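You operate a simulated robot arm through the tools that you are given. There is no shell and no other tool. Be economical: measure what you need, move in short steps, check, and stop when the job is done.

Carry out the task below with a simulated two-armed robot. There is one attempt and no reset: what you move stays moved.

## Task
Wipe up the spill on the top of the landing table with the green cloth and put it back.

It is judged by the outcome, as a careful person would: the job done as asked, and still so three seconds after it is handed in. It fails if anything else is knocked over, pushed out of place, dropped, spilled or broken. Flat cloth is picked up by pressing the open fingertips on it (5 to 10 N) and closing them slowly along it; thin cloth reads only 2 to 8 mm in the jaws.

## Robot
Two 7-joint arms with two-finger parallel grippers on one trunk, on a base that drives. Base frame: it is fixed to the floor where the robot stands at the start and does not move with it; the origin is under the middle of the robot, x ahead of it, y to its left, z up. Units: mm, rad, N and s.
The left shoulder is at the start at [60, 189, 1103], the right one opposite. With the tool pointing down near the work surface each hand reaches from about 100 to 640 mm from the robot's upright axis, wherever it stands, measured 20 degrees to its own side. Payload 3.43 kg a hand.
The tool frame of a hand sits at the grasp point between the pads (the TCP): z along the fingers, y along the line on which they close. The tips reach 30 mm beyond it. Largest opening 94 mm; finger width 28, thickness 10; the body of the gripper, 50 by 96 mm, starts 55 mm behind the TCP.
Orientation is that of the tool frame in the base frame, as [roll, pitch, yaw] about the fixed x, y, z axes, in that order (R = Rz(yaw) Ry(pitch) Rx(roll)). With the fingers straight down and closing along the base's y, the tool's x points along the base's -x, its y along +y and its z along -z.

## Interface
- The arms move only by the tool send_rows. It takes "left_moves", "right_moves" or both (then of equal length, played together; a hand with none holds still); each is a list that holds one entry, the list of rows, each a list of 7 numbers: the shift along the tool's x, y, z in units of 250 mm (1.0 is 250 mm), then the turn, a rotation vector about the tool's x, y, z in units of 180 degrees (1.0 is 180 degrees), then the finger opening in mm, from 0 to 94. In form: [[[tx, ty, tz, ax, ay, az, fingers], ...]]. A call has 1 to 8 rows; each row is the pose to reach, as a shift and turn from the pose commanded when the call began, along the tool's axes at that moment. A call with a number of a shift or a turn outside -1 to 1 is refused whole. Rows are played at 5 a second. More than 50 mm and 0.15 rad between two rows, or a gripper value outside its range, and nothing of the call is played. Where a pose cannot be reached the arm comes as near as it can. A force on the tool above 40 N (or 10 N above the force at the start of the call, whichever is more), or a blocked arm, ends the call early, and 0.2 s more pass. The fingers move at their own pace (about 153 mm/s each) and stop on an object; they squeeze with about 26 N. The grip force told is the motor's: it shows also when the fingers shut on nothing. Time passes only in rows, and 0.2 s behind the last, so rows that repeat a pose let the fingers close. The reply holds the time, the measured pose of the TCP, the force on the tool along the base axes, the opening and the grip force, in the units named above and with some noise, with the torque about the TCP (base axes, N m) and any sound that the robot's microphone picked up, and new pictures: "views" is both (left out), scene, wrist or none (wrist: the cameras of the hands that moved).
- Cameras (640 x 400 px; columns grow to the right, rows downward): "scene" is now at [11.3, 11.8, 1654.6]; the picture's right is [0.21, -0.98, 0.00], its down [-0.80, -0.17, -0.58] and it looks along [0.57, 0.12, -0.82] (base axes); focal length 288 px, centre (320, 200). "left" rides on the left gripper at [76, -14, -102] in its tool frame; the picture's right is [0.18, 0.98, 0.00], its down [-0.75, 0.14, -0.64] and it looks along [-0.63, 0.12, 0.77] (tool axes); focal length 243 px, centre (320, 200). "right" rides on the right gripper at [76, 14, -102] in its tool frame; the picture's right is [-0.18, 0.98, 0.00], its down [-0.75, -0.14, -0.64] and it looks along [-0.63, -0.12, 0.77] (tool axes); focal length 243 px, centre (320, 200). There is no depth. A picture from a camera that has moved, and an enlarged one, comes with that camera's place and axes in the base frame and with its lens. The place of the scene camera against the robot may be out by one fixed shift of up to 12 mm in any direction.
- raise_lower(by): slides the trunk up (or, below 0, down) by that many mm; the arms and the scene camera ride with it, the base frame stays. It gives what a move gives, with no picture.
- drive_base(legs): drives the robot by 1 to 6 legs, each [ahead, left, turn to the left] in mm, mm and rad, along the robot's own axes; the way and the turn of a leg run together, so that a leg with both is an arc; at most 1500 mm and 3.142 rad a leg. The arms and the cameras ride along, it lands a little off, and it stops where it bumps. It gives what a move gives, and a new picture of the scene camera.
- aim_head(pan, tilt): turns the head with the scene camera to pan (to the left, within 1.501 rad either way) and tilt (down, from -0.506 to 1.204), counted from straight ahead of the robot. It gives what a move gives, and a new picture of the scene camera.
- enlarge(camera, box): a new picture of the part [left, top, right, bottom] of that camera's present view, enlarged. The clock stands still meanwhile.
- close_job(): hands the job in; it is judged then, once.

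Go step by step. Nothing tells you exact positions but the pictures and the camera data: compare them with the known pose of the tool, close in by small moves and look again before you grip or let go. The budget is 120 turns and 260 pictures, counting those below and the enlarged ones. Unless the task says otherwise, let go and move clear before handing in, and close with one line.

The tools are called after "Emit:" as a command line: name --argument value ..., lists and objects as JSON in quotes. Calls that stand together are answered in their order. send_rows: Moves the arms, as the interface text tells. Its arguments: {"type":"object","properties":{"left_moves":{"type":"array","items":{"type":"array","items":{"type":"array","items":{"type":"number"}}}},"right_moves":{"type":"array","items":{"type":"array","items":{"type":"array","items":{"type":"number"}}}},"views":{"type":"string","enum":["both","scene","wrist","none"]}},"required":[]} The other tools are called the same way: raise_lower (by) slides the trunk up or down; drive_base (legs) drives the base; aim_head (pan, tilt) turns the head that bears the scene camera; enlarge (camera, box) takes an enlarged picture of a part of a camera's view; close_job () hands the job in.

At the start:

```text
time: 0.0
left_tool_pos: [389.5, 352.6, 941.8]
left_tool_rot: [-3.141, 0.0, 3.142]
left_contact_force: [-0.2, 0.7, 0.7]
left_ft_torque: [0.01, 0.01, -0.02]
left_grip_width: 94.0
left_grip_force: 0.0
right_tool_pos: [346.0, -54.2, 997.7]
right_tool_rot: [3.141, 0.0, 3.141]
right_contact_force: [0.2, 0.5, -1.5]
right_ft_torque: [0.04, 0.0, 0.02]
right_grip_width: 94.0
right_grip_force: 0.1
trunk travel left (down, up): [-775.0, 215.0]
robot x, y, heading: [-0.3, 1.7, 0.001]
head pan, tilt: [0.209, 0.955]
```

scene: 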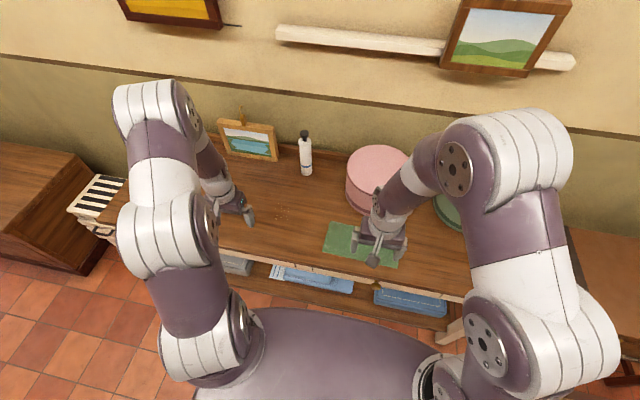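
right: 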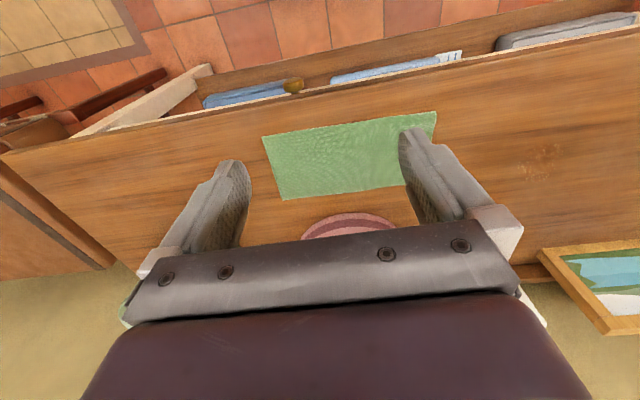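
left: 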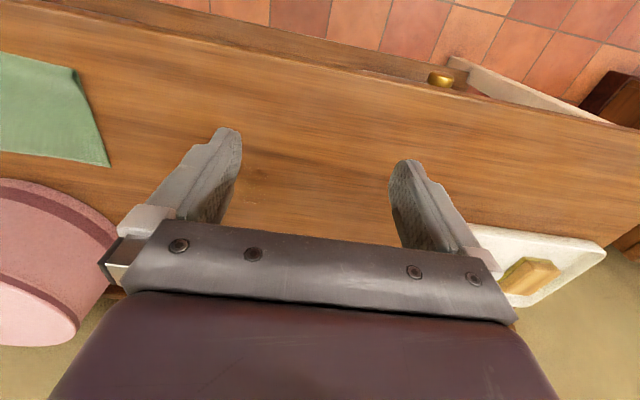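

I see a long table ahead with the green cloth on it near the right hand, plus boxes, a bottle and a framed picture. No spill is obvious yet, so I will look closer.

Emit:
enlarge --camera "scene" --box '[80, 110, 480, 350]'

Emit:
enlarge --camera "right" --box '[0, 0, 640, 300]'

Emit:
enlarge --camera "left" --box '[0, 0, 640, 300]'

Emit:
aim_head --pan 0.6 --tilt 0.7

Emit:
aim_head --pan -0.4 --tilt 0.7

```text
1.60 times, centred on (280, 230) of scene
camera zoom: at [11.3, 11.8, 1654.6], right [0.21, -0.98, 0.0], down [-0.8, -0.17, -0.58], along [0.57, 0.12, -0.82], focal length 462 px, centre (384, 152)
```

zoom: 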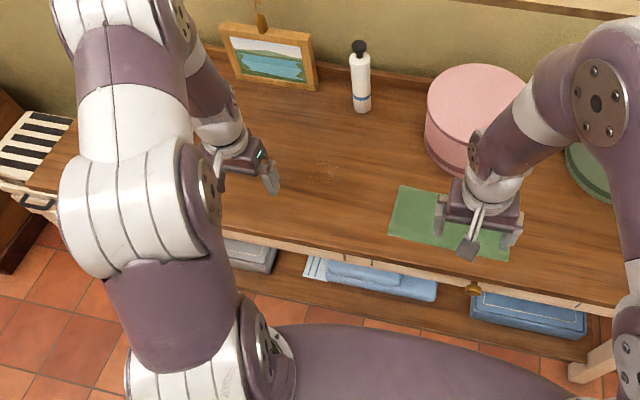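

```text
1.00 times, centred on (320, 150) of right (not enlarged: the box is as wide or as high as the picture)
camera zoom: at [268.4, -39.8, 1099.0], right [0.18, 0.98, 0.0], down [0.75, -0.14, 0.64], along [0.63, -0.12, -0.77], focal length 243 px, centre (320, 250)
```

zoom: 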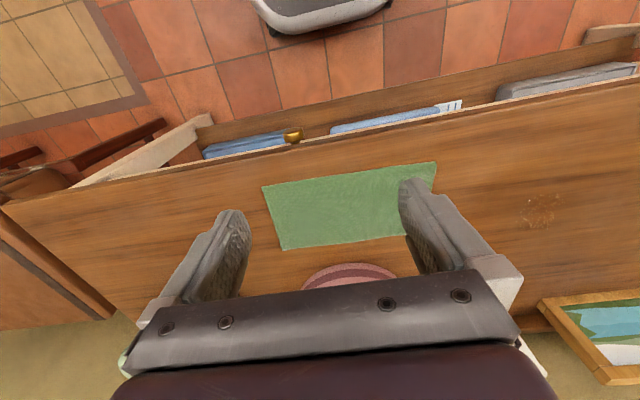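

```text
1.00 times, centred on (320, 150) of left (not enlarged: the box is as wide or as high as the picture)
camera zoom: at [313.3, 337.3, 1043.6], right [-0.18, 0.98, 0.0], down [0.75, 0.14, 0.64], along [0.63, 0.12, -0.77], focal length 243 px, centre (320, 250)
```

zoom: 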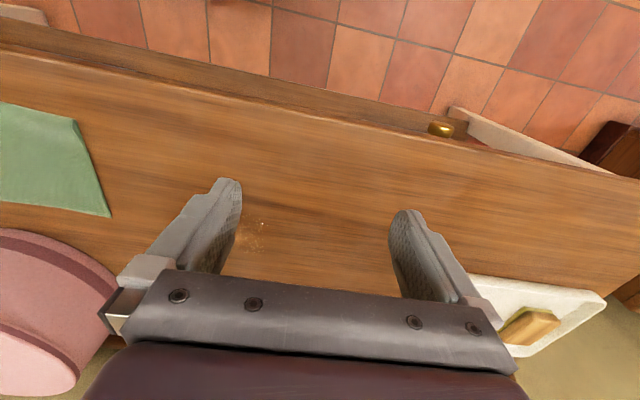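

```text
time: 0.9
left_tool_pos: [390.1, 352.0, 942.7]
left_tool_rot: [3.141, 0.0, -3.141]
left_contact_force: [0.6, -0.3, 0.4]
left_ft_torque: [-0.02, 0.0, -0.02]
left_grip_width: 94.0
left_grip_force: 0.0
right_tool_pos: [345.4, -55.3, 996.9]
right_tool_rot: [-3.141, 0.002, 3.141]
right_contact_force: [-1.2, 0.0, 0.4]
right_ft_torque: [0.03, 0.01, 0.01]
right_grip_width: 93.9
right_grip_force: 0.1
trunk travel left (down, up): [-775.0, 215.0]
robot x, y, heading: [1.2, -1.5, -0.0]
head pan, tilt: [0.6, 0.7]
camera scene: at [10.6, 44.6, 1674.7], right [0.56, -0.83, 0.0], down [-0.53, -0.36, -0.76], along [0.63, 0.43, -0.64], focal length 288 px, centre (320, 200)
```

scene: 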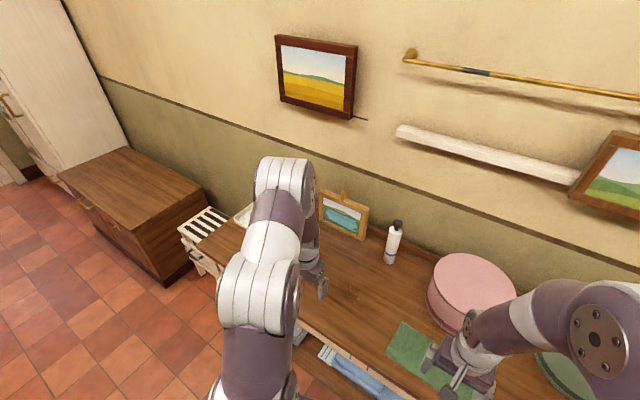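

```text
time: 2.1
left_tool_pos: [390.0, 351.7, 943.0]
left_tool_rot: [3.141, 0.001, -3.141]
left_contact_force: [-0.1, 0.8, -0.5]
left_ft_torque: [0.02, 0.01, 0.0]
left_grip_width: 94.1
left_grip_force: 0.0
right_tool_pos: [344.9, -55.0, 996.6]
right_tool_rot: [3.139, 0.0, -3.141]
right_contact_force: [-0.1, 1.0, 0.2]
right_ft_torque: [0.03, 0.0, 0.01]
right_grip_width: 93.9
right_grip_force: 0.1
trunk travel left (down, up): [-775.0, 215.0]
robot x, y, heading: [-1.8, 0.1, -0.001]
head pan, tilt: [-0.4, 0.7]
camera scene: at [18.7, -36.3, 1674.8], right [-0.39, -0.92, 0.0], down [-0.59, 0.25, -0.76], along [0.7, -0.3, -0.64], focal length 288 px, centre (320, 200)
```

scene: 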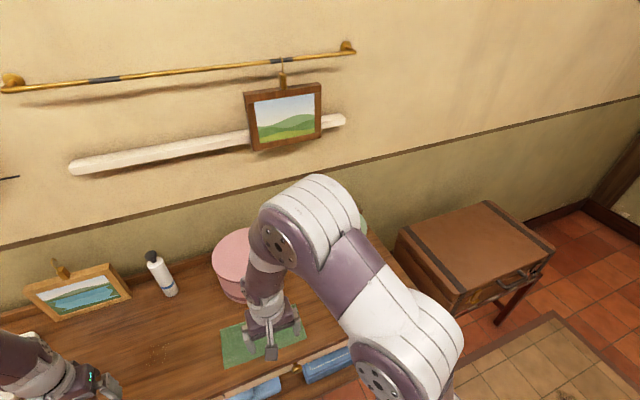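

The spill looks like a faint patch at about (540, 280) on the table top (z ≈ 750). The cloth spans about x 415–545, y −158…90. I'll move the right hand off the cloth and bring the left hand toward the cloth's left end.

Emit:
send_rows --left_moves '[[[-0.04, -0.16, 0, 0, 0, 0, 94], [-0.08, -0.32, 0, 0, 0, 0, 94], [-0.12, -0.48, 0, 0, 0, 0, 94], [-0.16, -0.64, 0, 0, 0, 0, 94], [-0.2, -0.8, 0, 0, 0, 0, 94]]]' --right_moves '[[[0, -0.16, 0, 0, 0, 0, 94], [0, -0.32, 0, 0, 0, 0, 94], [0, -0.48, 0, 0, 0, 0, 94], [0, -0.64, 0, 0, 0, 0, 94], [0, -0.8, 0, 0, 0, 0, 94]]]' --views "both"

Emit:
aim_head --pan 0.2 --tilt 0.9

Emit:
enlarge --camera "left" --box '[340, 100, 500, 200]'

```text
time: 3.3
left_tool_pos: [442.8, 148.4, 942.5]
left_tool_rot: [3.139, 0.0, -3.141]
left_contact_force: [0.2, -1.1, -0.3]
left_ft_torque: [0.05, 0.0, 0.01]
left_grip_width: 93.7
left_grip_force: 0.1
right_tool_pos: [343.6, -255.0, 995.1]
right_tool_rot: [3.141, -0.002, -3.14]
right_contact_force: [0.8, -0.9, 0.0]
right_ft_torque: [-0.01, -0.01, 0.01]
right_grip_width: 93.9
right_grip_force: 0.1
trunk travel left (down, up): [-775.0, 215.0]
robot x, y, heading: [-0.2, 0.5, 0.003]
head pan, tilt: [-0.4, 0.7]
camera scene: at [19.1, -39.4, 1674.7], right [-0.39, -0.92, 0.0], down [-0.59, 0.25, -0.76], along [0.7, -0.3, -0.64], focal length 288 px, centre (320, 200)
camera right: at [267.2, -241.6, 1097.4], right [0.18, 0.98, 0.0], down [0.75, -0.14, 0.64], along [0.63, -0.12, -0.77], focal length 243 px, centre (320, 200)
camera left: at [366.4, 134.1, 1043.5], right [-0.18, 0.98, 0.0], down [0.75, 0.14, 0.64], along [0.63, 0.12, -0.77], focal length 243 px, centre (320, 200)
```

scene: 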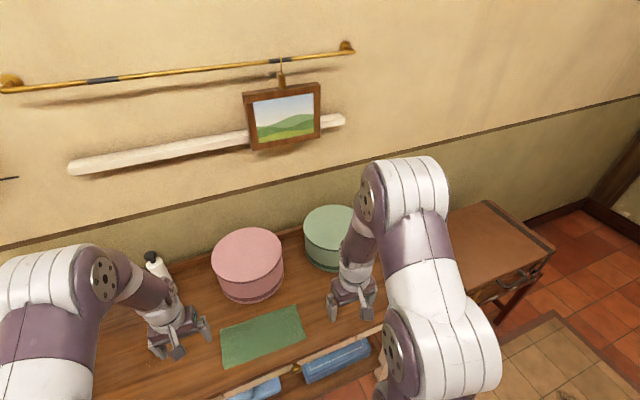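
right: 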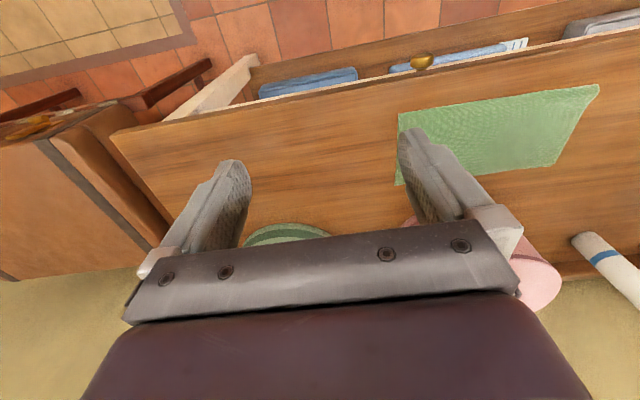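
left: 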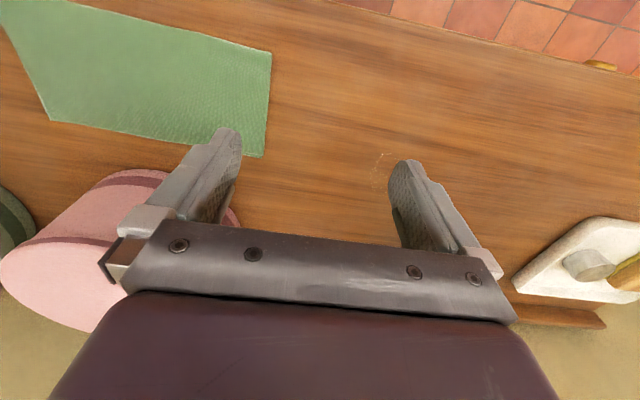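

```text
time: 4.3
left_tool_pos: [442.3, 151.1, 942.5]
left_tool_rot: [3.141, 0.0, 3.141]
left_contact_force: [-0.2, 0.8, -1.3]
left_ft_torque: [0.02, 0.02, 0.0]
left_grip_width: 93.9
left_grip_force: 0.0
right_tool_pos: [345.2, -253.5, 995.5]
right_tool_rot: [-3.141, 0.0, 3.141]
right_contact_force: [-1.4, -0.3, -0.3]
right_ft_torque: [-0.01, 0.01, -0.01]
right_grip_width: 94.2
right_grip_force: 0.1
trunk travel left (down, up): [-775.0, 215.0]
robot x, y, heading: [2.3, -0.3, 0.002]
head pan, tilt: [0.201, 0.901]
camera scene: at [14.5, 11.0, 1658.6], right [0.2, -0.98, 0.0], down [-0.77, -0.16, -0.62], along [0.61, 0.12, -0.78], focal length 288 px, centre (320, 200)
```

scene: 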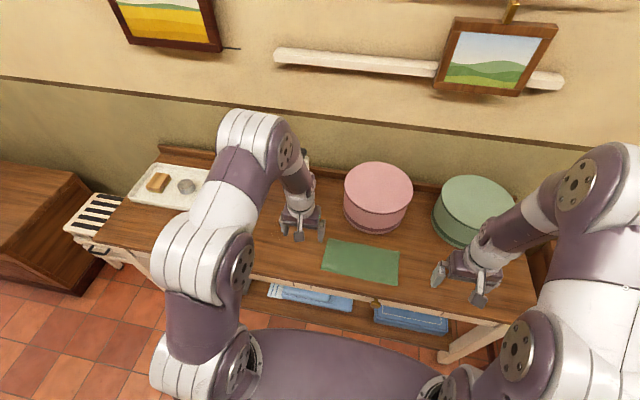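

```text
4.00 times, centred on (420, 150) of left
camera zoom: at [366.2, 136.3, 1043.3], right [-0.18, 0.98, 0.0], down [0.75, 0.14, 0.64], along [0.63, 0.12, -0.77], focal length 970 px, centre (-80, 400)
```

zoom: 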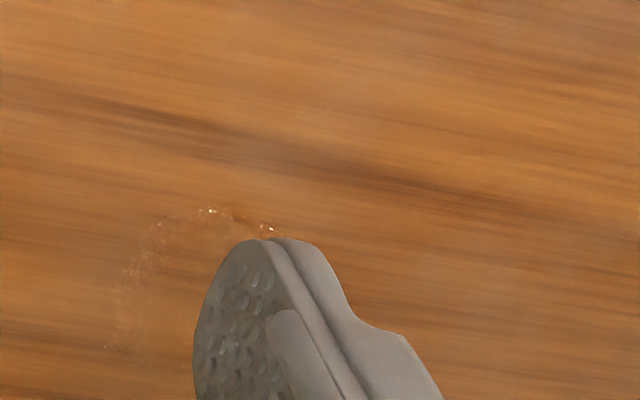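

The spill is a clear ring about 75 mm across, centred near (545, 280). The cloth covers x 419–543, y −165…92. I'll shift the robot 80 mm left to ease the reach to the spill.

Emit:
drive_base --legs '[[0, 80, 0]]'

```text
time: 5.4
left_tool_pos: [442.7, 231.3, 942.2]
left_tool_rot: [3.141, -0.002, 3.141]
left_contact_force: [0.6, 0.0, -0.2]
left_ft_torque: [0.01, 0.01, 0.03]
left_grip_width: 93.8
left_grip_force: 0.1
right_tool_pos: [343.8, -171.9, 997.0]
right_tool_rot: [-3.14, 0.001, -3.142]
right_contact_force: [0.1, 0.5, -0.5]
right_ft_torque: [0.01, 0.02, 0.01]
right_grip_width: 94.0
right_grip_force: 0.1
trunk travel left (down, up): [-775.0, 215.0]
robot x, y, heading: [0.3, 83.9, 0.001]
head pan, tilt: [0.201, 0.901]
camera scene: at [14.4, 93.1, 1658.6], right [0.2, -0.98, 0.0], down [-0.77, -0.16, -0.62], along [0.61, 0.12, -0.78], focal length 288 px, centre (320, 200)
```

scene: 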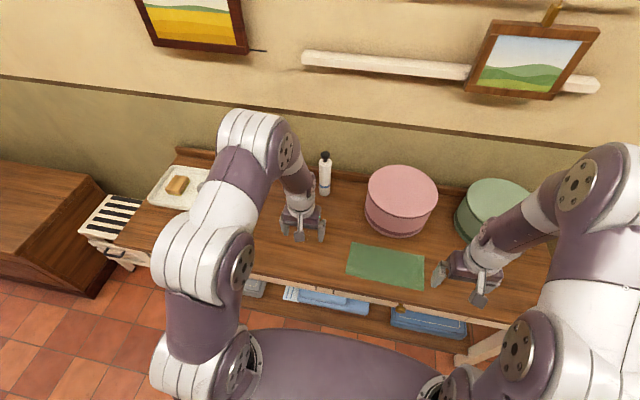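

Drive was fine. Now the left hand goes over the cloth's left end and down to about 20 mm above it, while the right hand steps further aside.

Emit:
send_rows --left_moves '[[[-0.03, -0.148, 0, 0, 0, 0, 60], [-0.06, -0.296, 0, 0, 0, 0, 60], [-0.09, -0.444, 0, 0, 0, 0, 60], [-0.12, -0.592, 0, 0, 0, 0, 60], [-0.152, -0.74, 0, 0, 0, 0, 60], [-0.152, -0.74, 0.19, 0, 0, 0, 60], [-0.152, -0.74, 0.38, 0, 0, 0, 60], [-0.152, -0.74, 0.55, 0, 0, 0, 60]]]' --right_moves '[[[0, -0.1, 0, 0, 0, 0, 94], [0, -0.2, 0, 0, 0, 0, 94], [0, -0.3, 0, 0, 0, 0, 94], [0, -0.4, 0, 0, 0, 0, 94], [0, -0.5, 0, 0, 0, 0, 94], [0, -0.6, 0, 0, 0, 0, 94], [0, -0.6, 0, 0, 0, 0, 94], [0, -0.6, 0, 0, 0, 0, 94]]]' --views "both"

```text
time: 7.2
left_tool_pos: [483.6, 47.7, 804.9]
left_tool_rot: [3.14, 0.001, -3.142]
left_contact_force: [0.5, -0.2, -0.6]
left_ft_torque: [0.0, 0.01, 0.01]
left_grip_width: 60.2
left_grip_force: 0.0
right_tool_pos: [344.5, -321.7, 998.0]
right_tool_rot: [-3.139, 0.0, -3.141]
right_contact_force: [-0.5, 0.1, 0.4]
right_ft_torque: [-0.01, 0.0, -0.03]
right_grip_width: 93.7
right_grip_force: 0.1
trunk travel left (down, up): [-775.0, 215.0]
robot x, y, heading: [-1.8, 81.0, 0.002]
head pan, tilt: [0.201, 0.901]
camera scene: at [15.2, 92.5, 1658.7], right [0.2, -0.98, 0.0], down [-0.77, -0.16, -0.62], along [0.61, 0.12, -0.78], focal length 288 px, centre (320, 200)
camera right: at [268.1, -307.4, 1099.0], right [0.18, 0.98, 0.0], down [0.75, -0.14, 0.64], along [0.63, -0.12, -0.77], focal length 243 px, centre (320, 200)
camera left: at [407.2, 34.5, 905.5], right [-0.18, 0.98, 0.0], down [0.75, 0.14, 0.64], along [0.63, 0.12, -0.77], focal length 243 px, centre (320, 200)
```

scene: 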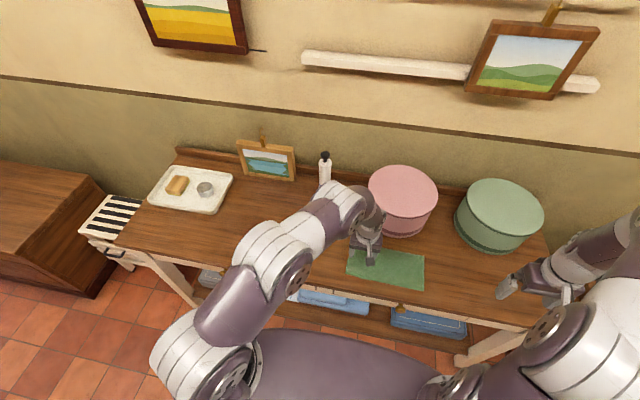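
right: 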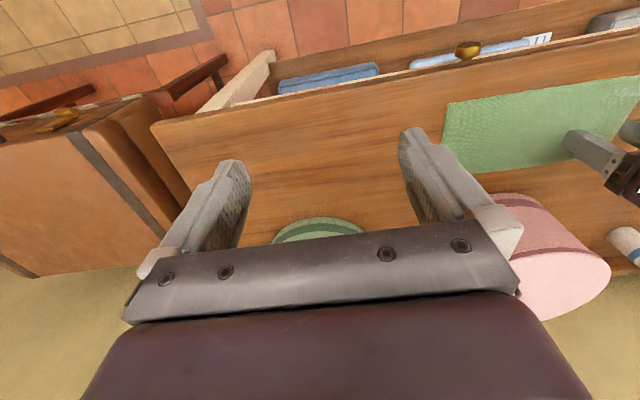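
left: 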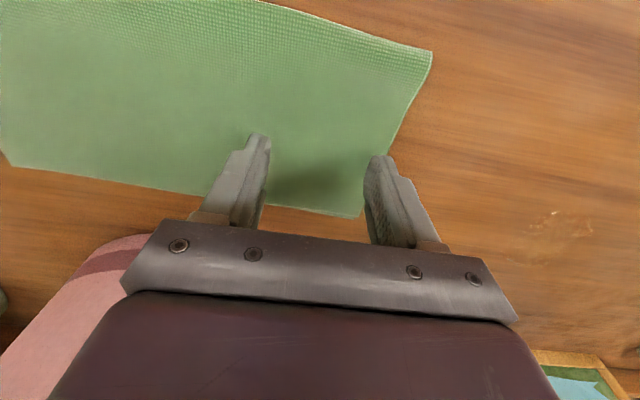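

The fingertips straddle about 60 mm of cloth just inside its left edge. I'll lower in small steps to find the contact.

Emit:
send_rows --left_moves '[[[0, 0, 0.03, 0, 0, 0, 60], [0, 0, 0.05, 0, 0, 0, 60], [0, 0, 0.07, 0, 0, 0, 60], [0, 0, 0.085, 0, 0, 0, 60], [0, 0, 0.095, 0, 0, 0, 60]]]' --views "wrist"

```text
time: 8.1
left_tool_pos: [484.5, 43.6, 791.9]
left_tool_rot: [-3.134, 0.013, 3.139]
left_contact_force: [-7.5, 2.2, 31.3]
left_ft_torque: [1.19, 0.38, 0.26]
left_grip_width: 60.6
left_grip_force: 0.4
right_tool_pos: [342.8, -322.5, 997.9]
right_tool_rot: [3.141, 0.002, -3.141]
right_contact_force: [0.7, 0.6, -0.4]
right_ft_torque: [-0.01, 0.0, -0.01]
right_grip_width: 94.1
right_grip_force: 0.0
trunk travel left (down, up): [-775.0, 215.0]
robot x, y, heading: [-0.4, 81.9, 0.005]
head pan, tilt: [0.201, 0.901]
stopped in row 4 (left hand): the force on the tool passed its limit at 49 N (the readings are from after the stop); the commanded pose is now the measured one
camera left: at [407.5, 29.8, 892.5], right [-0.18, 0.98, -0.01], down [0.75, 0.14, 0.65], along [0.64, 0.11, -0.76], focal length 243 px, centre (320, 200)
```

left: 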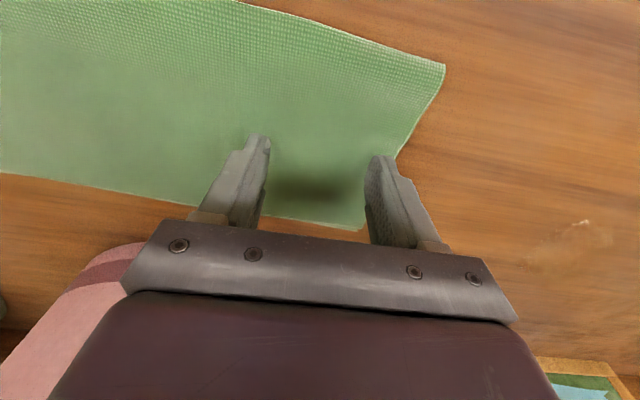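

Contact is at TCP z ≈ 793, so the table top is near 762. I'll ease off to a light press.

Emit:
send_rows --left_moves '[[[0, 0, -0.004, 0, 0, 0, 60], [0, 0, -0.004, 0, 0, 0, 60]]]' --views "none"

```text
time: 8.7
left_tool_pos: [484.4, 43.9, 792.7]
left_tool_rot: [-3.134, 0.015, -3.141]
left_contact_force: [2.6, -0.8, 29.6]
left_ft_torque: [1.03, 0.08, -0.06]
left_grip_width: 59.6
left_grip_force: 0.1
right_tool_pos: [342.2, -320.3, 998.3]
right_tool_rot: [3.141, 0.002, 3.141]
right_contact_force: [-0.6, 0.5, 0.6]
right_ft_torque: [0.03, -0.01, 0.02]
right_grip_width: 93.7
right_grip_force: 0.1
trunk travel left (down, up): [-775.0, 215.0]
robot x, y, heading: [0.1, 81.1, 0.003]
head pan, tilt: [0.201, 0.901]
```

Still 30 N, mostly on the left finger. I'll level the tool slightly and lift 2 mm more.

Emit:
send_rows --left_moves '[[[0, 0, -0.006, -0.0025, 0.0048, 0, 60], [0, 0, -0.006, -0.0025, 0.0048, 0, 60]]]' --views "none"

```text
time: 9.3
left_tool_pos: [483.8, 44.5, 793.0]
left_tool_rot: [3.139, -0.006, 3.141]
left_contact_force: [5.0, -3.2, 19.9]
left_ft_torque: [0.42, -0.23, -0.14]
left_grip_width: 59.1
left_grip_force: 0.1
right_tool_pos: [343.3, -322.1, 997.6]
right_tool_rot: [3.141, 0.001, 3.141]
right_contact_force: [-0.3, -0.5, -0.8]
right_ft_torque: [0.02, 0.02, -0.02]
right_grip_width: 93.8
right_grip_force: 0.1
trunk travel left (down, up): [-775.0, 215.0]
robot x, y, heading: [0.9, 80.7, 0.003]
head pan, tilt: [0.201, 0.901]
```

Emit:
send_rows --left_moves '[[[0, 0, -0.005, 0, 0, 0, 60], [0, 0, -0.005, 0, 0, 0, 60]]]' --views "none"

```text
time: 9.9
left_tool_pos: [484.1, 45.7, 793.2]
left_tool_rot: [3.136, -0.01, -3.14]
left_contact_force: [0.0, -1.8, 7.7]
left_ft_torque: [0.08, -0.04, 0.0]
left_grip_width: 59.6
left_grip_force: 0.0
right_tool_pos: [343.4, -322.5, 997.9]
right_tool_rot: [-3.141, 0.002, -3.14]
right_contact_force: [-0.2, 0.7, 0.0]
right_ft_torque: [-0.03, 0.0, -0.04]
right_grip_width: 94.1
right_grip_force: 0.0
trunk travel left (down, up): [-775.0, 215.0]
robot x, y, heading: [3.0, 81.4, 0.001]
head pan, tilt: [0.201, 0.901]
```

The press is now 8 N, in the right range. I'll close the fingers slowly along the cloth.

Emit:
send_rows --left_moves '[[[0, 0, 0, 0, 0, 0, 52], [0, 0, 0, 0, 0, 0, 44], [0, 0, 0, 0, 0, 0, 36], [0, 0, 0, 0, 0, 0, 28], [0, 0, 0, 0, 0, 0, 20], [0, 0, 0, 0, 0, 0, 12], [0, 0, 0, 0, 0, 0, 5], [0, 0, 0, 0, 0, 0, 0]]]' --views "both"

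```text
time: 11.7
left_tool_pos: [485.7, 44.5, 793.4]
left_tool_rot: [3.137, -0.009, 3.141]
left_contact_force: [-0.3, 0.4, 0.5]
left_ft_torque: [0.02, -0.02, 0.02]
left_grip_width: 6.9
left_grip_force: 25.7
right_tool_pos: [344.4, -322.1, 997.5]
right_tool_rot: [3.141, -0.001, -3.137]
right_contact_force: [0.1, 0.0, -0.5]
right_ft_torque: [0.03, -0.02, 0.0]
right_grip_width: 94.0
right_grip_force: 0.1
trunk travel left (down, up): [-775.0, 215.0]
robot x, y, heading: [-0.8, 80.8, -0.003]
head pan, tilt: [0.201, 0.901]
camera scene: at [14.2, 92.7, 1658.6], right [0.2, -0.98, 0.0], down [-0.77, -0.16, -0.62], along [0.61, 0.12, -0.78], focal length 288 px, centre (320, 200)
camera left: at [409.2, 30.4, 894.5], right [-0.18, 0.98, 0.0], down [0.76, 0.14, 0.64], along [0.63, 0.12, -0.77], focal length 243 px, centre (320, 200)
```

scene: 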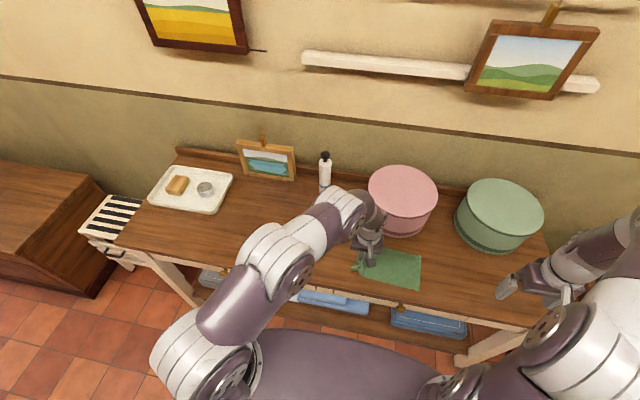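
left: 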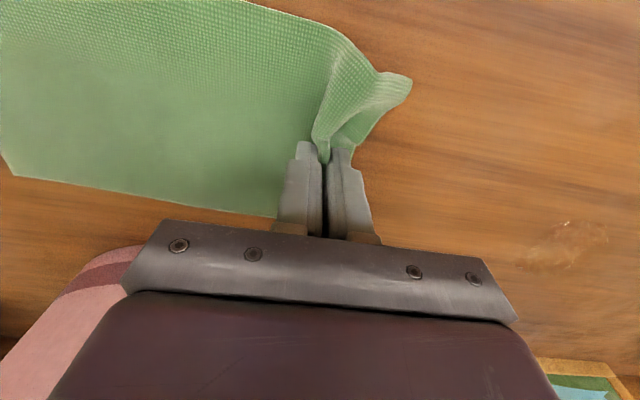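

The cloth is pinched (6.9 mm, 26 N). I'll lift slightly and trail it left along the table toward the spill, then look again.

Emit:
send_rows --left_moves '[[[0, 0, -0.12, 0, 0, 0, 0], [0, 0.14, -0.12, 0, 0, 0, 0], [0, 0.28, -0.12, 0, 0, 0, 0], [0, 0.42, -0.12, 0, 0, 0, 0], [0, 0.56, -0.12, 0, 0, 0, 0], [0, 0.7, -0.12, 0, 0, 0, 0]]]' --views "both"

```text
time: 13.1
left_tool_pos: [486.5, 218.6, 822.6]
left_tool_rot: [3.138, -0.006, -3.141]
left_contact_force: [0.2, 0.2, 1.1]
left_ft_torque: [0.01, -0.04, 0.02]
left_grip_width: 6.9
left_grip_force: 26.1
right_tool_pos: [344.4, -321.1, 997.8]
right_tool_rot: [-3.141, 0.0, 3.141]
right_contact_force: [0.1, 0.0, 0.4]
right_ft_torque: [-0.01, -0.03, -0.02]
right_grip_width: 94.3
right_grip_force: 0.2
trunk travel left (down, up): [-775.0, 215.0]
robot x, y, heading: [-2.1, 82.3, 0.0]
head pan, tilt: [0.201, 0.901]
camera scene: at [14.2, 93.8, 1658.6], right [0.2, -0.98, 0.0], down [-0.77, -0.16, -0.62], along [0.61, 0.12, -0.78], focal length 288 px, centre (320, 200)
camera left: at [410.5, 204.3, 924.1], right [-0.18, 0.98, 0.0], down [0.76, 0.14, 0.64], along [0.63, 0.12, -0.77], focal length 243 px, centre (320, 200)
```

scene: 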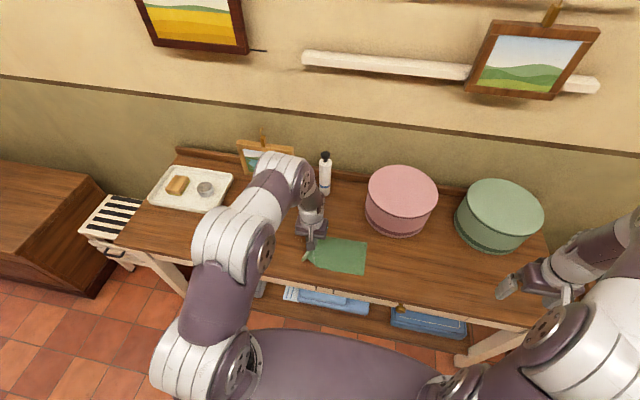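
left: 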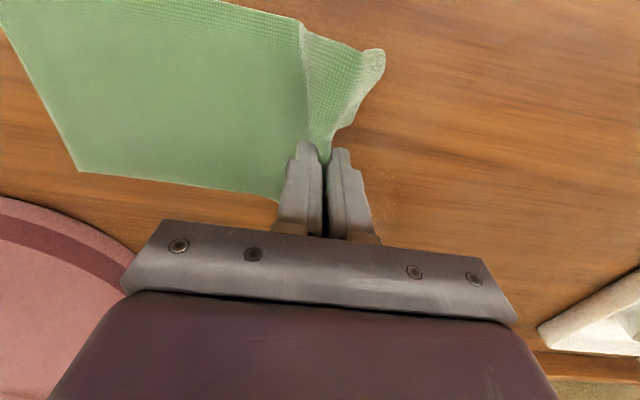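

The cloth trails well. I'll zoom in to locate the spill from here.

Emit:
enlarge --camera "left" --box '[320, 100, 560, 250]'

Emit:
enlarge --camera "scene" --box '[240, 170, 400, 270]'

```text
2.67 times, centred on (440, 175) of left
camera zoom: at [410.5, 204.3, 924.1], right [-0.18, 0.98, 0.0], down [0.76, 0.14, 0.64], along [0.63, 0.12, -0.77], focal length 647 px, centre (0, 267)
```

zoom: 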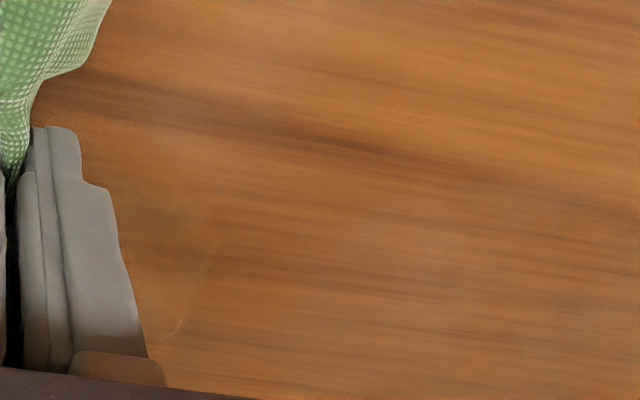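

```text
4.00 times, centred on (320, 220) of scene
camera zoom: at [14.2, 93.8, 1658.6], right [0.2, -0.98, 0.0], down [-0.77, -0.16, -0.62], along [0.61, 0.12, -0.78], focal length 1154 px, centre (320, 120)
```

zoom: 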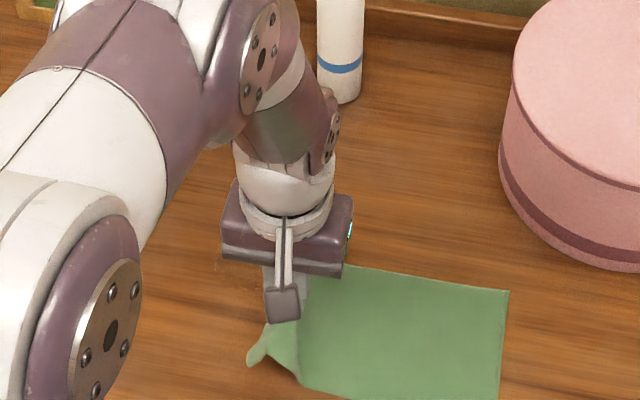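

From two views the ring spans about y 237–300, x 503–570. I'll go to its right near side and lower the pinched cloth onto the table.

Emit:
send_rows --left_moves '[[[-0.05, 0, 0, 0, 0, 0, 0], [-0.105, 0, 0, 0, 0, 0, 0], [-0.105, 0, 0.06, 0, 0, 0, 0], [-0.105, 0, 0.1, 0, 0, 0, 0], [-0.105, 0, 0.112, 0, 0, 0, 0], [-0.105, 0, 0.12, 0, 0, 0, 0]]]' --views "wrist"

```text
time: 14.5
left_tool_pos: [510.6, 219.1, 794.5]
left_tool_rot: [3.136, -0.004, 3.141]
left_contact_force: [-0.8, -1.7, 9.0]
left_ft_torque: [0.02, 0.0, -0.02]
left_grip_width: 7.2
left_grip_force: 25.8
right_tool_pos: [344.1, -321.8, 996.8]
right_tool_rot: [-3.14, 0.0, -3.141]
right_contact_force: [-0.4, -0.4, -0.4]
right_ft_torque: [0.0, 0.02, -0.05]
right_grip_width: 94.0
right_grip_force: 0.1
trunk travel left (down, up): [-775.0, 215.0]
robot x, y, heading: [0.1, 79.1, -0.004]
head pan, tilt: [0.201, 0.901]
camera left: at [434.8, 204.5, 895.8], right [-0.18, 0.98, 0.0], down [0.76, 0.14, 0.64], along [0.63, 0.12, -0.77], focal length 243 px, centre (320, 200)
```

left: 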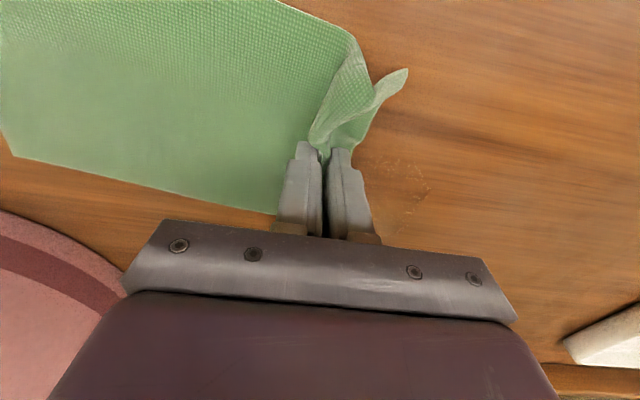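

The cloth presses at 9 N just right of the ring. First stroke to the left.

Emit:
send_rows --left_moves '[[[0, 0.1, 0, 0, 0, 0, 0], [0, 0.2, 0, 0, 0, 0, 0], [0, 0.3, 0, 0, 0, 0, 0], [0, 0.4, 0, 0, 0, 0, 0]]]' --views "wrist"

```text
time: 15.5
left_tool_pos: [510.6, 321.4, 793.6]
left_tool_rot: [3.14, -0.006, 3.141]
left_contact_force: [-0.3, -1.1, 1.8]
left_ft_torque: [-0.03, -0.03, 0.0]
left_grip_width: 7.0
left_grip_force: 26.2
right_tool_pos: [344.6, -321.4, 997.5]
right_tool_rot: [3.141, 0.001, 3.141]
right_contact_force: [-0.2, -0.1, -0.2]
right_ft_torque: [-0.01, -0.01, 0.01]
right_grip_width: 94.0
right_grip_force: 0.1
trunk travel left (down, up): [-775.0, 215.0]
robot x, y, heading: [2.7, 82.6, 0.002]
head pan, tilt: [0.201, 0.901]
camera left: at [435.1, 305.9, 895.3], right [-0.18, 0.98, 0.0], down [0.76, 0.14, 0.64], along [0.63, 0.12, -0.77], focal length 243 px, centre (320, 200)
```

left: 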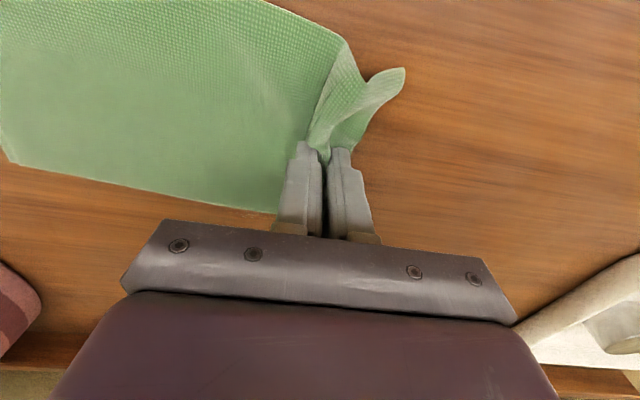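

Ring area is now under the cloth. Lift, go back with a 22 mm step outward, and stroke again with slightly more press.

Emit:
send_rows --left_moves '[[[0, 0, -0.12, 0, 0, 0, 0], [-0.04, -0.19, -0.16, 0, 0, 0, 0], [-0.09, -0.38, -0.12, 0, 0, 0, 0], [-0.09, -0.38, -0.03, 0, 0, 0, 0], [-0.09, -0.38, 0.005, 0, 0, 0, 0], [-0.09, -0.26, 0.005, 0, 0, 0, 0], [-0.09, -0.13, 0.005, 0, 0, 0, 0], [-0.09, 0, 0.005, 0, 0, 0, 0]]]' --views "wrist"

```text
refused: row 3 steps farther than a row can; nothing moved
```

Emit:
send_rows --left_moves '[[[0, 0, -0.12, 0, 0, 0, 0], [-0.04, -0.18, -0.14, 0, 0, 0, 0], [-0.09, -0.36, -0.12, 0, 0, 0, 0], [-0.09, -0.36, -0.03, 0, 0, 0, 0], [-0.09, -0.36, 0.005, 0, 0, 0, 0], [-0.09, -0.24, 0.005, 0, 0, 0, 0], [-0.09, -0.12, 0.005, 0, 0, 0, 0], [-0.09, 0, 0.005, 0, 0, 0, 0]]]' --views "wrist"

```text
time: 17.3
left_tool_pos: [532.7, 320.1, 793.6]
left_tool_rot: [3.137, 0.0, 3.14]
left_contact_force: [0.0, -13.2, 32.3]
left_ft_torque: [-0.17, -0.1, -0.06]
left_grip_width: 6.9
left_grip_force: 25.5
right_tool_pos: [340.0, -323.7, 998.5]
right_tool_rot: [3.138, 0.005, 3.141]
right_contact_force: [-0.1, 0.5, 0.3]
right_ft_torque: [-0.01, 0.02, 0.01]
right_grip_width: 93.9
right_grip_force: 0.1
trunk travel left (down, up): [-775.0, 215.0]
robot x, y, heading: [0.2, 83.1, -0.002]
head pan, tilt: [0.201, 0.901]
camera left: at [456.1, 304.8, 895.4], right [-0.18, 0.98, 0.01], down [0.75, 0.14, 0.64], along [0.63, 0.12, -0.77], focal length 243 px, centre (320, 200)
```

left: 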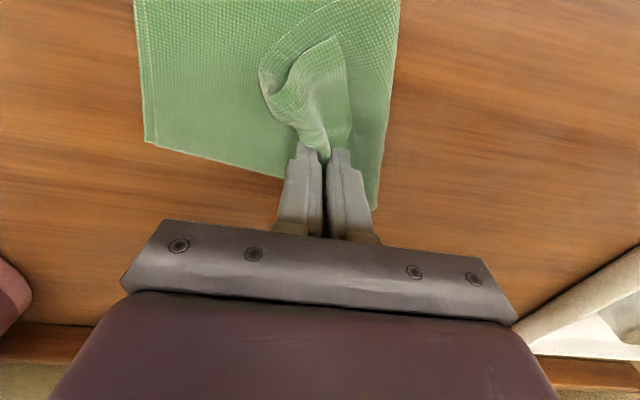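

The cloth doubled under the hand on the way back; I'll lift it clear so it hangs straight and check the spill.

Emit:
send_rows --left_moves '[[[0, 0, -0.19, 0, 0, 0, 0], [0, 0, -0.38, 0, 0, 0, 0], [0, 0, -0.57, 0, 0, 0, 0], [0, 0, -0.76, 0, 0, 0, 0], [0.04, -0.18, -0.82, 0, 0, 0, 0], [0.08, -0.36, -0.82, 0, 0, 0, 0], [0.08, -0.54, -0.82, 0, 0, 0, 0], [0.08, -0.72, -0.82, 0, 0, 0, 0]]]' --views "both"

Emit:
enlarge --camera "left" --box '[320, 60, 560, 210]'

Emit:
enlarge --camera "scene" --box '[200, 170, 400, 295]'

```text
time: 19.1
left_tool_pos: [517.1, 138.0, 997.5]
left_tool_rot: [3.136, -0.007, 3.142]
left_contact_force: [0.4, 0.1, 0.1]
left_ft_torque: [-0.01, -0.07, -0.05]
left_grip_width: 7.0
left_grip_force: 26.1
right_tool_pos: [344.9, -322.9, 995.9]
right_tool_rot: [3.14, 0.0, -3.141]
right_contact_force: [-0.5, -1.0, -0.2]
right_ft_torque: [0.04, 0.02, -0.01]
right_grip_width: 94.1
right_grip_force: 0.1
trunk travel left (down, up): [-775.0, 215.0]
robot x, y, heading: [0.9, 84.0, 0.003]
head pan, tilt: [0.201, 0.901]
camera scene: at [14.4, 90.6, 1658.6], right [0.2, -0.98, 0.0], down [-0.77, -0.16, -0.62], along [0.61, 0.13, -0.78], focal length 288 px, centre (320, 200)
camera left: at [441.4, 123.3, 1099.0], right [-0.18, 0.98, 0.01], down [0.76, 0.14, 0.64], along [0.63, 0.12, -0.77], focal length 243 px, centre (320, 200)
```

scene: 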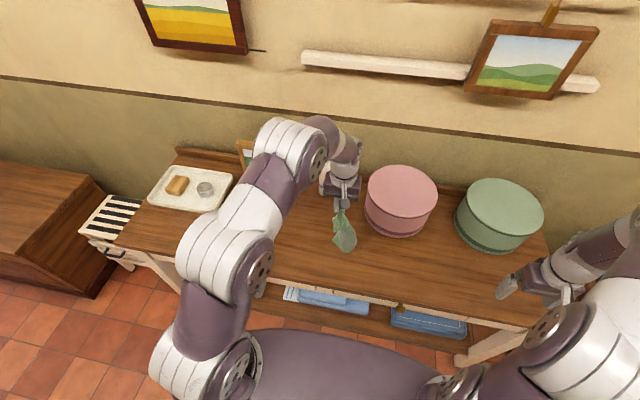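
left: 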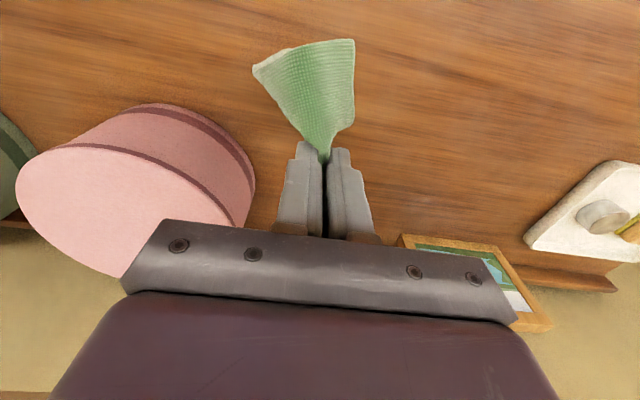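

```text
2.67 times, centred on (440, 135) of left
camera zoom: at [441.4, 123.3, 1099.0], right [-0.18, 0.98, 0.01], down [0.76, 0.14, 0.64], along [0.63, 0.12, -0.77], focal length 647 px, centre (0, 373)
```

zoom: 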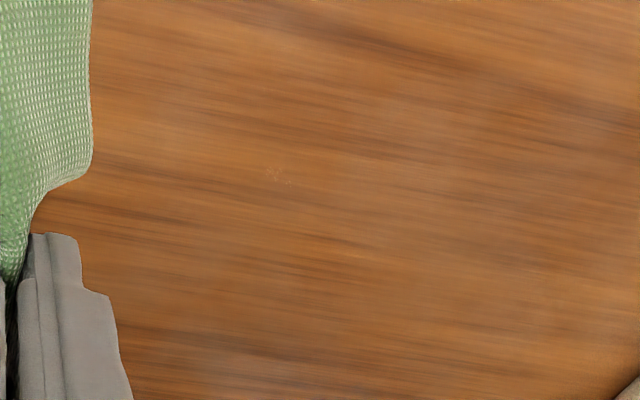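

```text
3.20 times, centred on (300, 232) of scene
camera zoom: at [14.4, 90.6, 1658.6], right [0.2, -0.98, 0.0], down [-0.77, -0.16, -0.62], along [0.61, 0.13, -0.78], focal length 923 px, centre (384, 96)
```

zoom: 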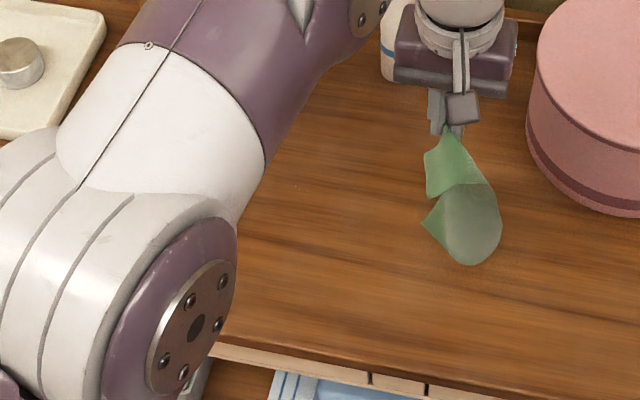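

Nearly all is gone; only a small residue remains near (554, 299). I'll re-lay the cloth from the right and stroke over that spot.

Emit:
send_rows --left_moves '[[[-0.03, 0.09, 0.16, 0, 0, 0, 0], [-0.06, 0.18, 0.32, 0, 0, 0, 0], [-0.1, 0.27, 0.48, 0, 0, 0, 0], [-0.136, 0.36, 0.64, 0, 0, 0, 0], [-0.136, 0.45, 0.78, 0, 0, 0, 0], [-0.136, 0.45, 0.81, 0, 0, 0, 0]]]' --views "wrist"

```text
time: 20.5
left_tool_pos: [548.7, 253.4, 797.2]
left_tool_rot: [3.138, -0.002, -3.141]
left_contact_force: [1.0, 2.0, 7.6]
left_ft_torque: [0.04, -0.07, 0.0]
left_grip_width: 7.0
left_grip_force: 25.8
right_tool_pos: [342.1, -322.0, 997.7]
right_tool_rot: [3.141, 0.001, -3.141]
right_contact_force: [-0.5, -0.2, 0.1]
right_ft_torque: [0.02, 0.01, 0.01]
right_grip_width: 94.1
right_grip_force: 0.1
trunk travel left (down, up): [-775.0, 215.0]
robot x, y, heading: [-2.0, 79.1, 0.004]
head pan, tilt: [0.201, 0.901]
camera left: at [472.1, 238.2, 897.8], right [-0.18, 0.98, 0.0], down [0.76, 0.14, 0.64], along [0.63, 0.12, -0.77], focal length 243 px, centre (320, 200)
```

left: 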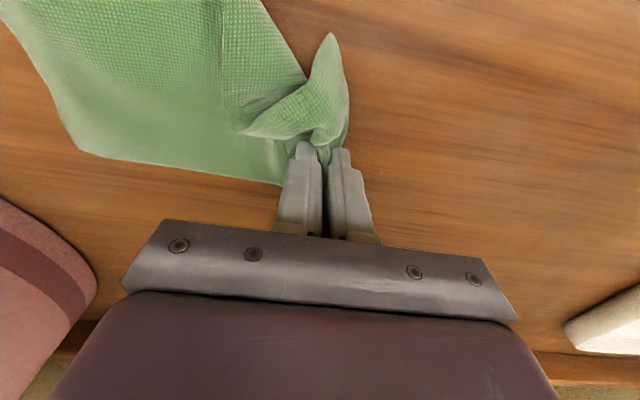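

Cloth is pressed at about 8 N. Stroke over the residue with a short back-and-forth and cross motion.

Emit:
enlarge --camera "left" --box '[330, 110, 490, 210]'

Emit:
send_rows --left_moves '[[[0, 0.1, 0.008, 0, 0, 0, 0], [0, 0.2, 0.008, 0, 0, 0, 0], [0, 0.32, 0.008, 0, 0, 0, 0], [-0.05, 0.32, 0.008, 0, 0, 0, 0], [-0.05, 0.2, 0.004, 0, 0, 0, 0], [-0.01, 0.14, 0.004, 0, 0, 0, 0], [-0.01, 0.26, 0.004, 0, 0, 0, 0], [-0.01, 0.34, 0.004, 0, 0, 0, 0]]]' --views "wrist"

```text
4.00 times, centred on (410, 160) of left
camera zoom: at [472.1, 238.2, 897.8], right [-0.18, 0.98, 0.0], down [0.76, 0.14, 0.64], along [0.63, 0.12, -0.77], focal length 970 px, centre (-40, 360)
```

zoom: 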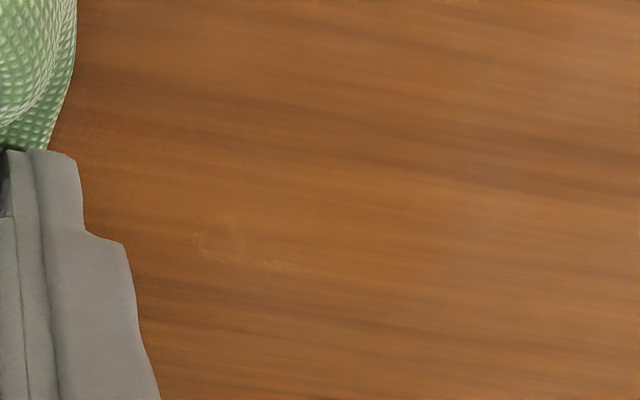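

```text
time: 22.3
left_tool_pos: [550.5, 336.2, 794.5]
left_tool_rot: [3.138, -0.006, -3.141]
left_contact_force: [-0.3, -1.2, 2.1]
left_ft_torque: [-0.03, -0.03, 0.0]
left_grip_width: 7.0
left_grip_force: 25.6
right_tool_pos: [343.9, -322.4, 997.7]
right_tool_rot: [3.142, 0.0, 3.142]
right_contact_force: [0.4, -0.5, 0.2]
right_ft_torque: [-0.01, 0.0, 0.0]
right_grip_width: 94.0
right_grip_force: 0.0
trunk travel left (down, up): [-775.0, 215.0]
robot x, y, heading: [2.9, 82.8, -0.003]
head pan, tilt: [0.201, 0.901]
camera left: at [474.5, 321.0, 896.3], right [-0.18, 0.98, 0.0], down [0.76, 0.14, 0.64], along [0.63, 0.12, -0.77], focal length 243 px, centre (320, 200)
```

left: 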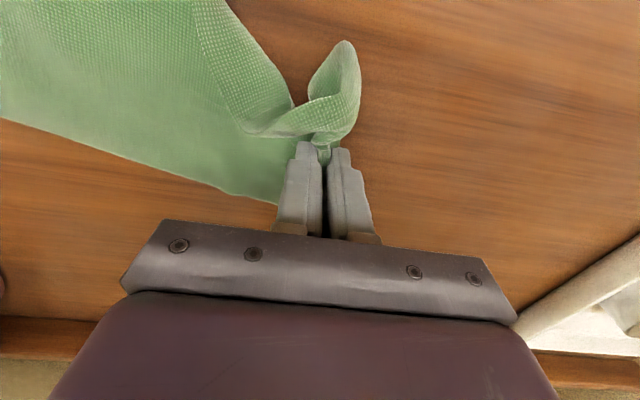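

Now lift clear, moving to the right to check the table.

Emit:
send_rows --left_moves '[[[0, 0, -0.19, 0, 0, 0, 0], [0, 0, -0.38, 0, 0, 0, 0], [0, -0.03, -0.57, 0, 0, 0, 0], [0.02, -0.09, -0.75, 0, 0, 0, 0], [0.06, -0.27, -0.8, 0, 0, 0, 0], [0.1, -0.45, -0.82, 0, 0, 0, 0], [0.14, -0.63, -0.82, 0, 0, 0, 0], [0.18, -0.81, -0.82, 0, 0, 0, 0]]]' --views "both"

Emit:
enlarge --camera "left" --box '[330, 60, 490, 160]'

Emit:
enlarge --camera "left" --box '[400, 80, 640, 230]'

```text
time: 24.1
left_tool_pos: [505.7, 131.6, 1000.6]
left_tool_rot: [3.137, -0.005, -3.141]
left_contact_force: [0.0, -1.0, 0.0]
left_ft_torque: [0.01, 0.02, -0.01]
left_grip_width: 7.2
left_grip_force: 26.1
right_tool_pos: [343.5, -321.8, 996.4]
right_tool_rot: [3.141, 0.002, -3.141]
right_contact_force: [-0.5, 0.7, 0.8]
right_ft_torque: [0.02, -0.03, -0.01]
right_grip_width: 93.8
right_grip_force: 0.0
trunk travel left (down, up): [-775.0, 215.0]
robot x, y, heading: [1.6, 77.7, -0.002]
head pan, tilt: [0.201, 0.901]
camera scene: at [14.1, 90.8, 1658.6], right [0.2, -0.98, 0.0], down [-0.77, -0.16, -0.62], along [0.61, 0.13, -0.78], focal length 288 px, centre (320, 200)
camera left: at [430.8, 116.3, 1102.0], right [-0.18, 0.98, 0.01], down [0.76, 0.14, 0.64], along [0.63, 0.12, -0.77], focal length 243 px, centre (320, 200)
```

scene: 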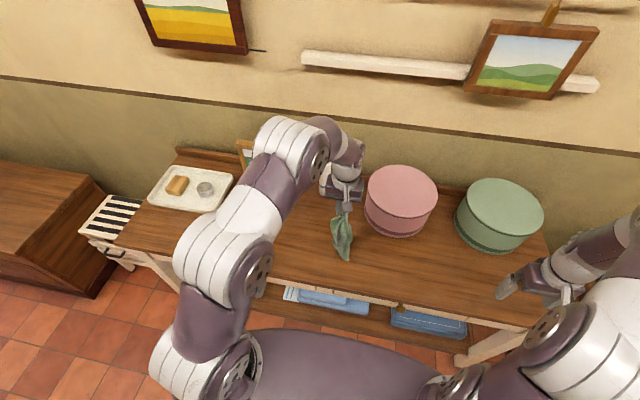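
left: 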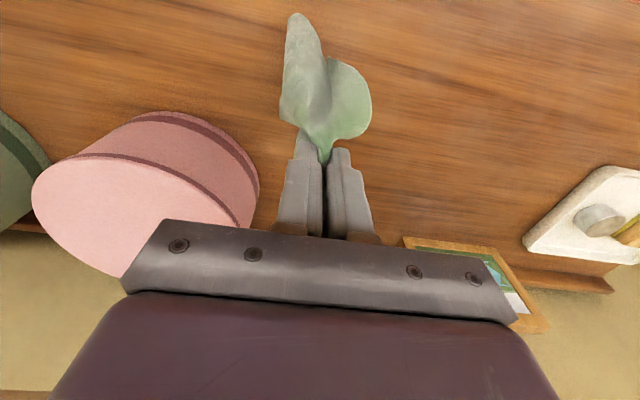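

```text
4.00 times, centred on (410, 110) of left
camera zoom: at [430.8, 116.3, 1102.0], right [-0.18, 0.98, 0.01], down [0.76, 0.14, 0.64], along [0.63, 0.12, -0.77], focal length 970 px, centre (-40, 560)
```

zoom: 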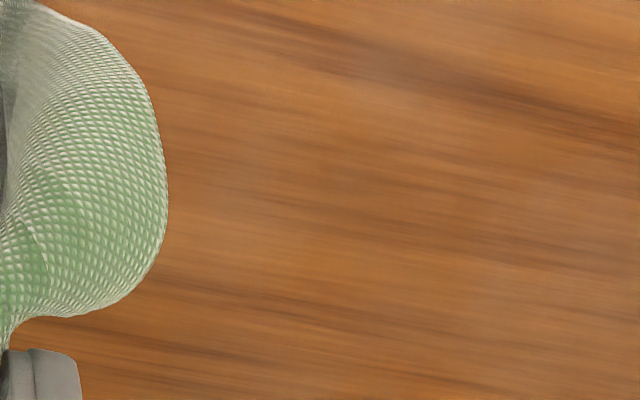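

```text
2.67 times, centred on (520, 155) of left
camera zoom: at [430.8, 116.3, 1102.0], right [-0.18, 0.98, 0.01], down [0.76, 0.14, 0.64], along [0.63, 0.12, -0.77], focal length 647 px, centre (-213, 320)
```

zoom: 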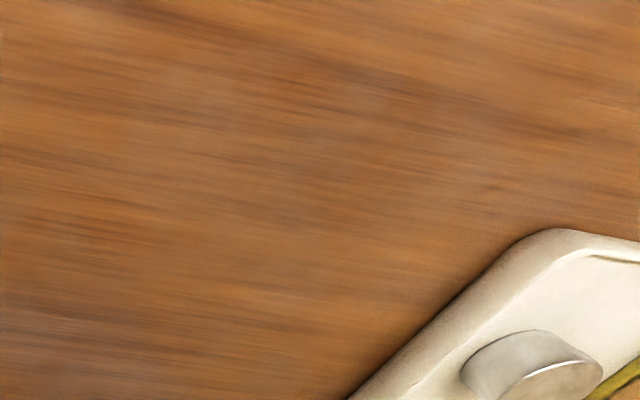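

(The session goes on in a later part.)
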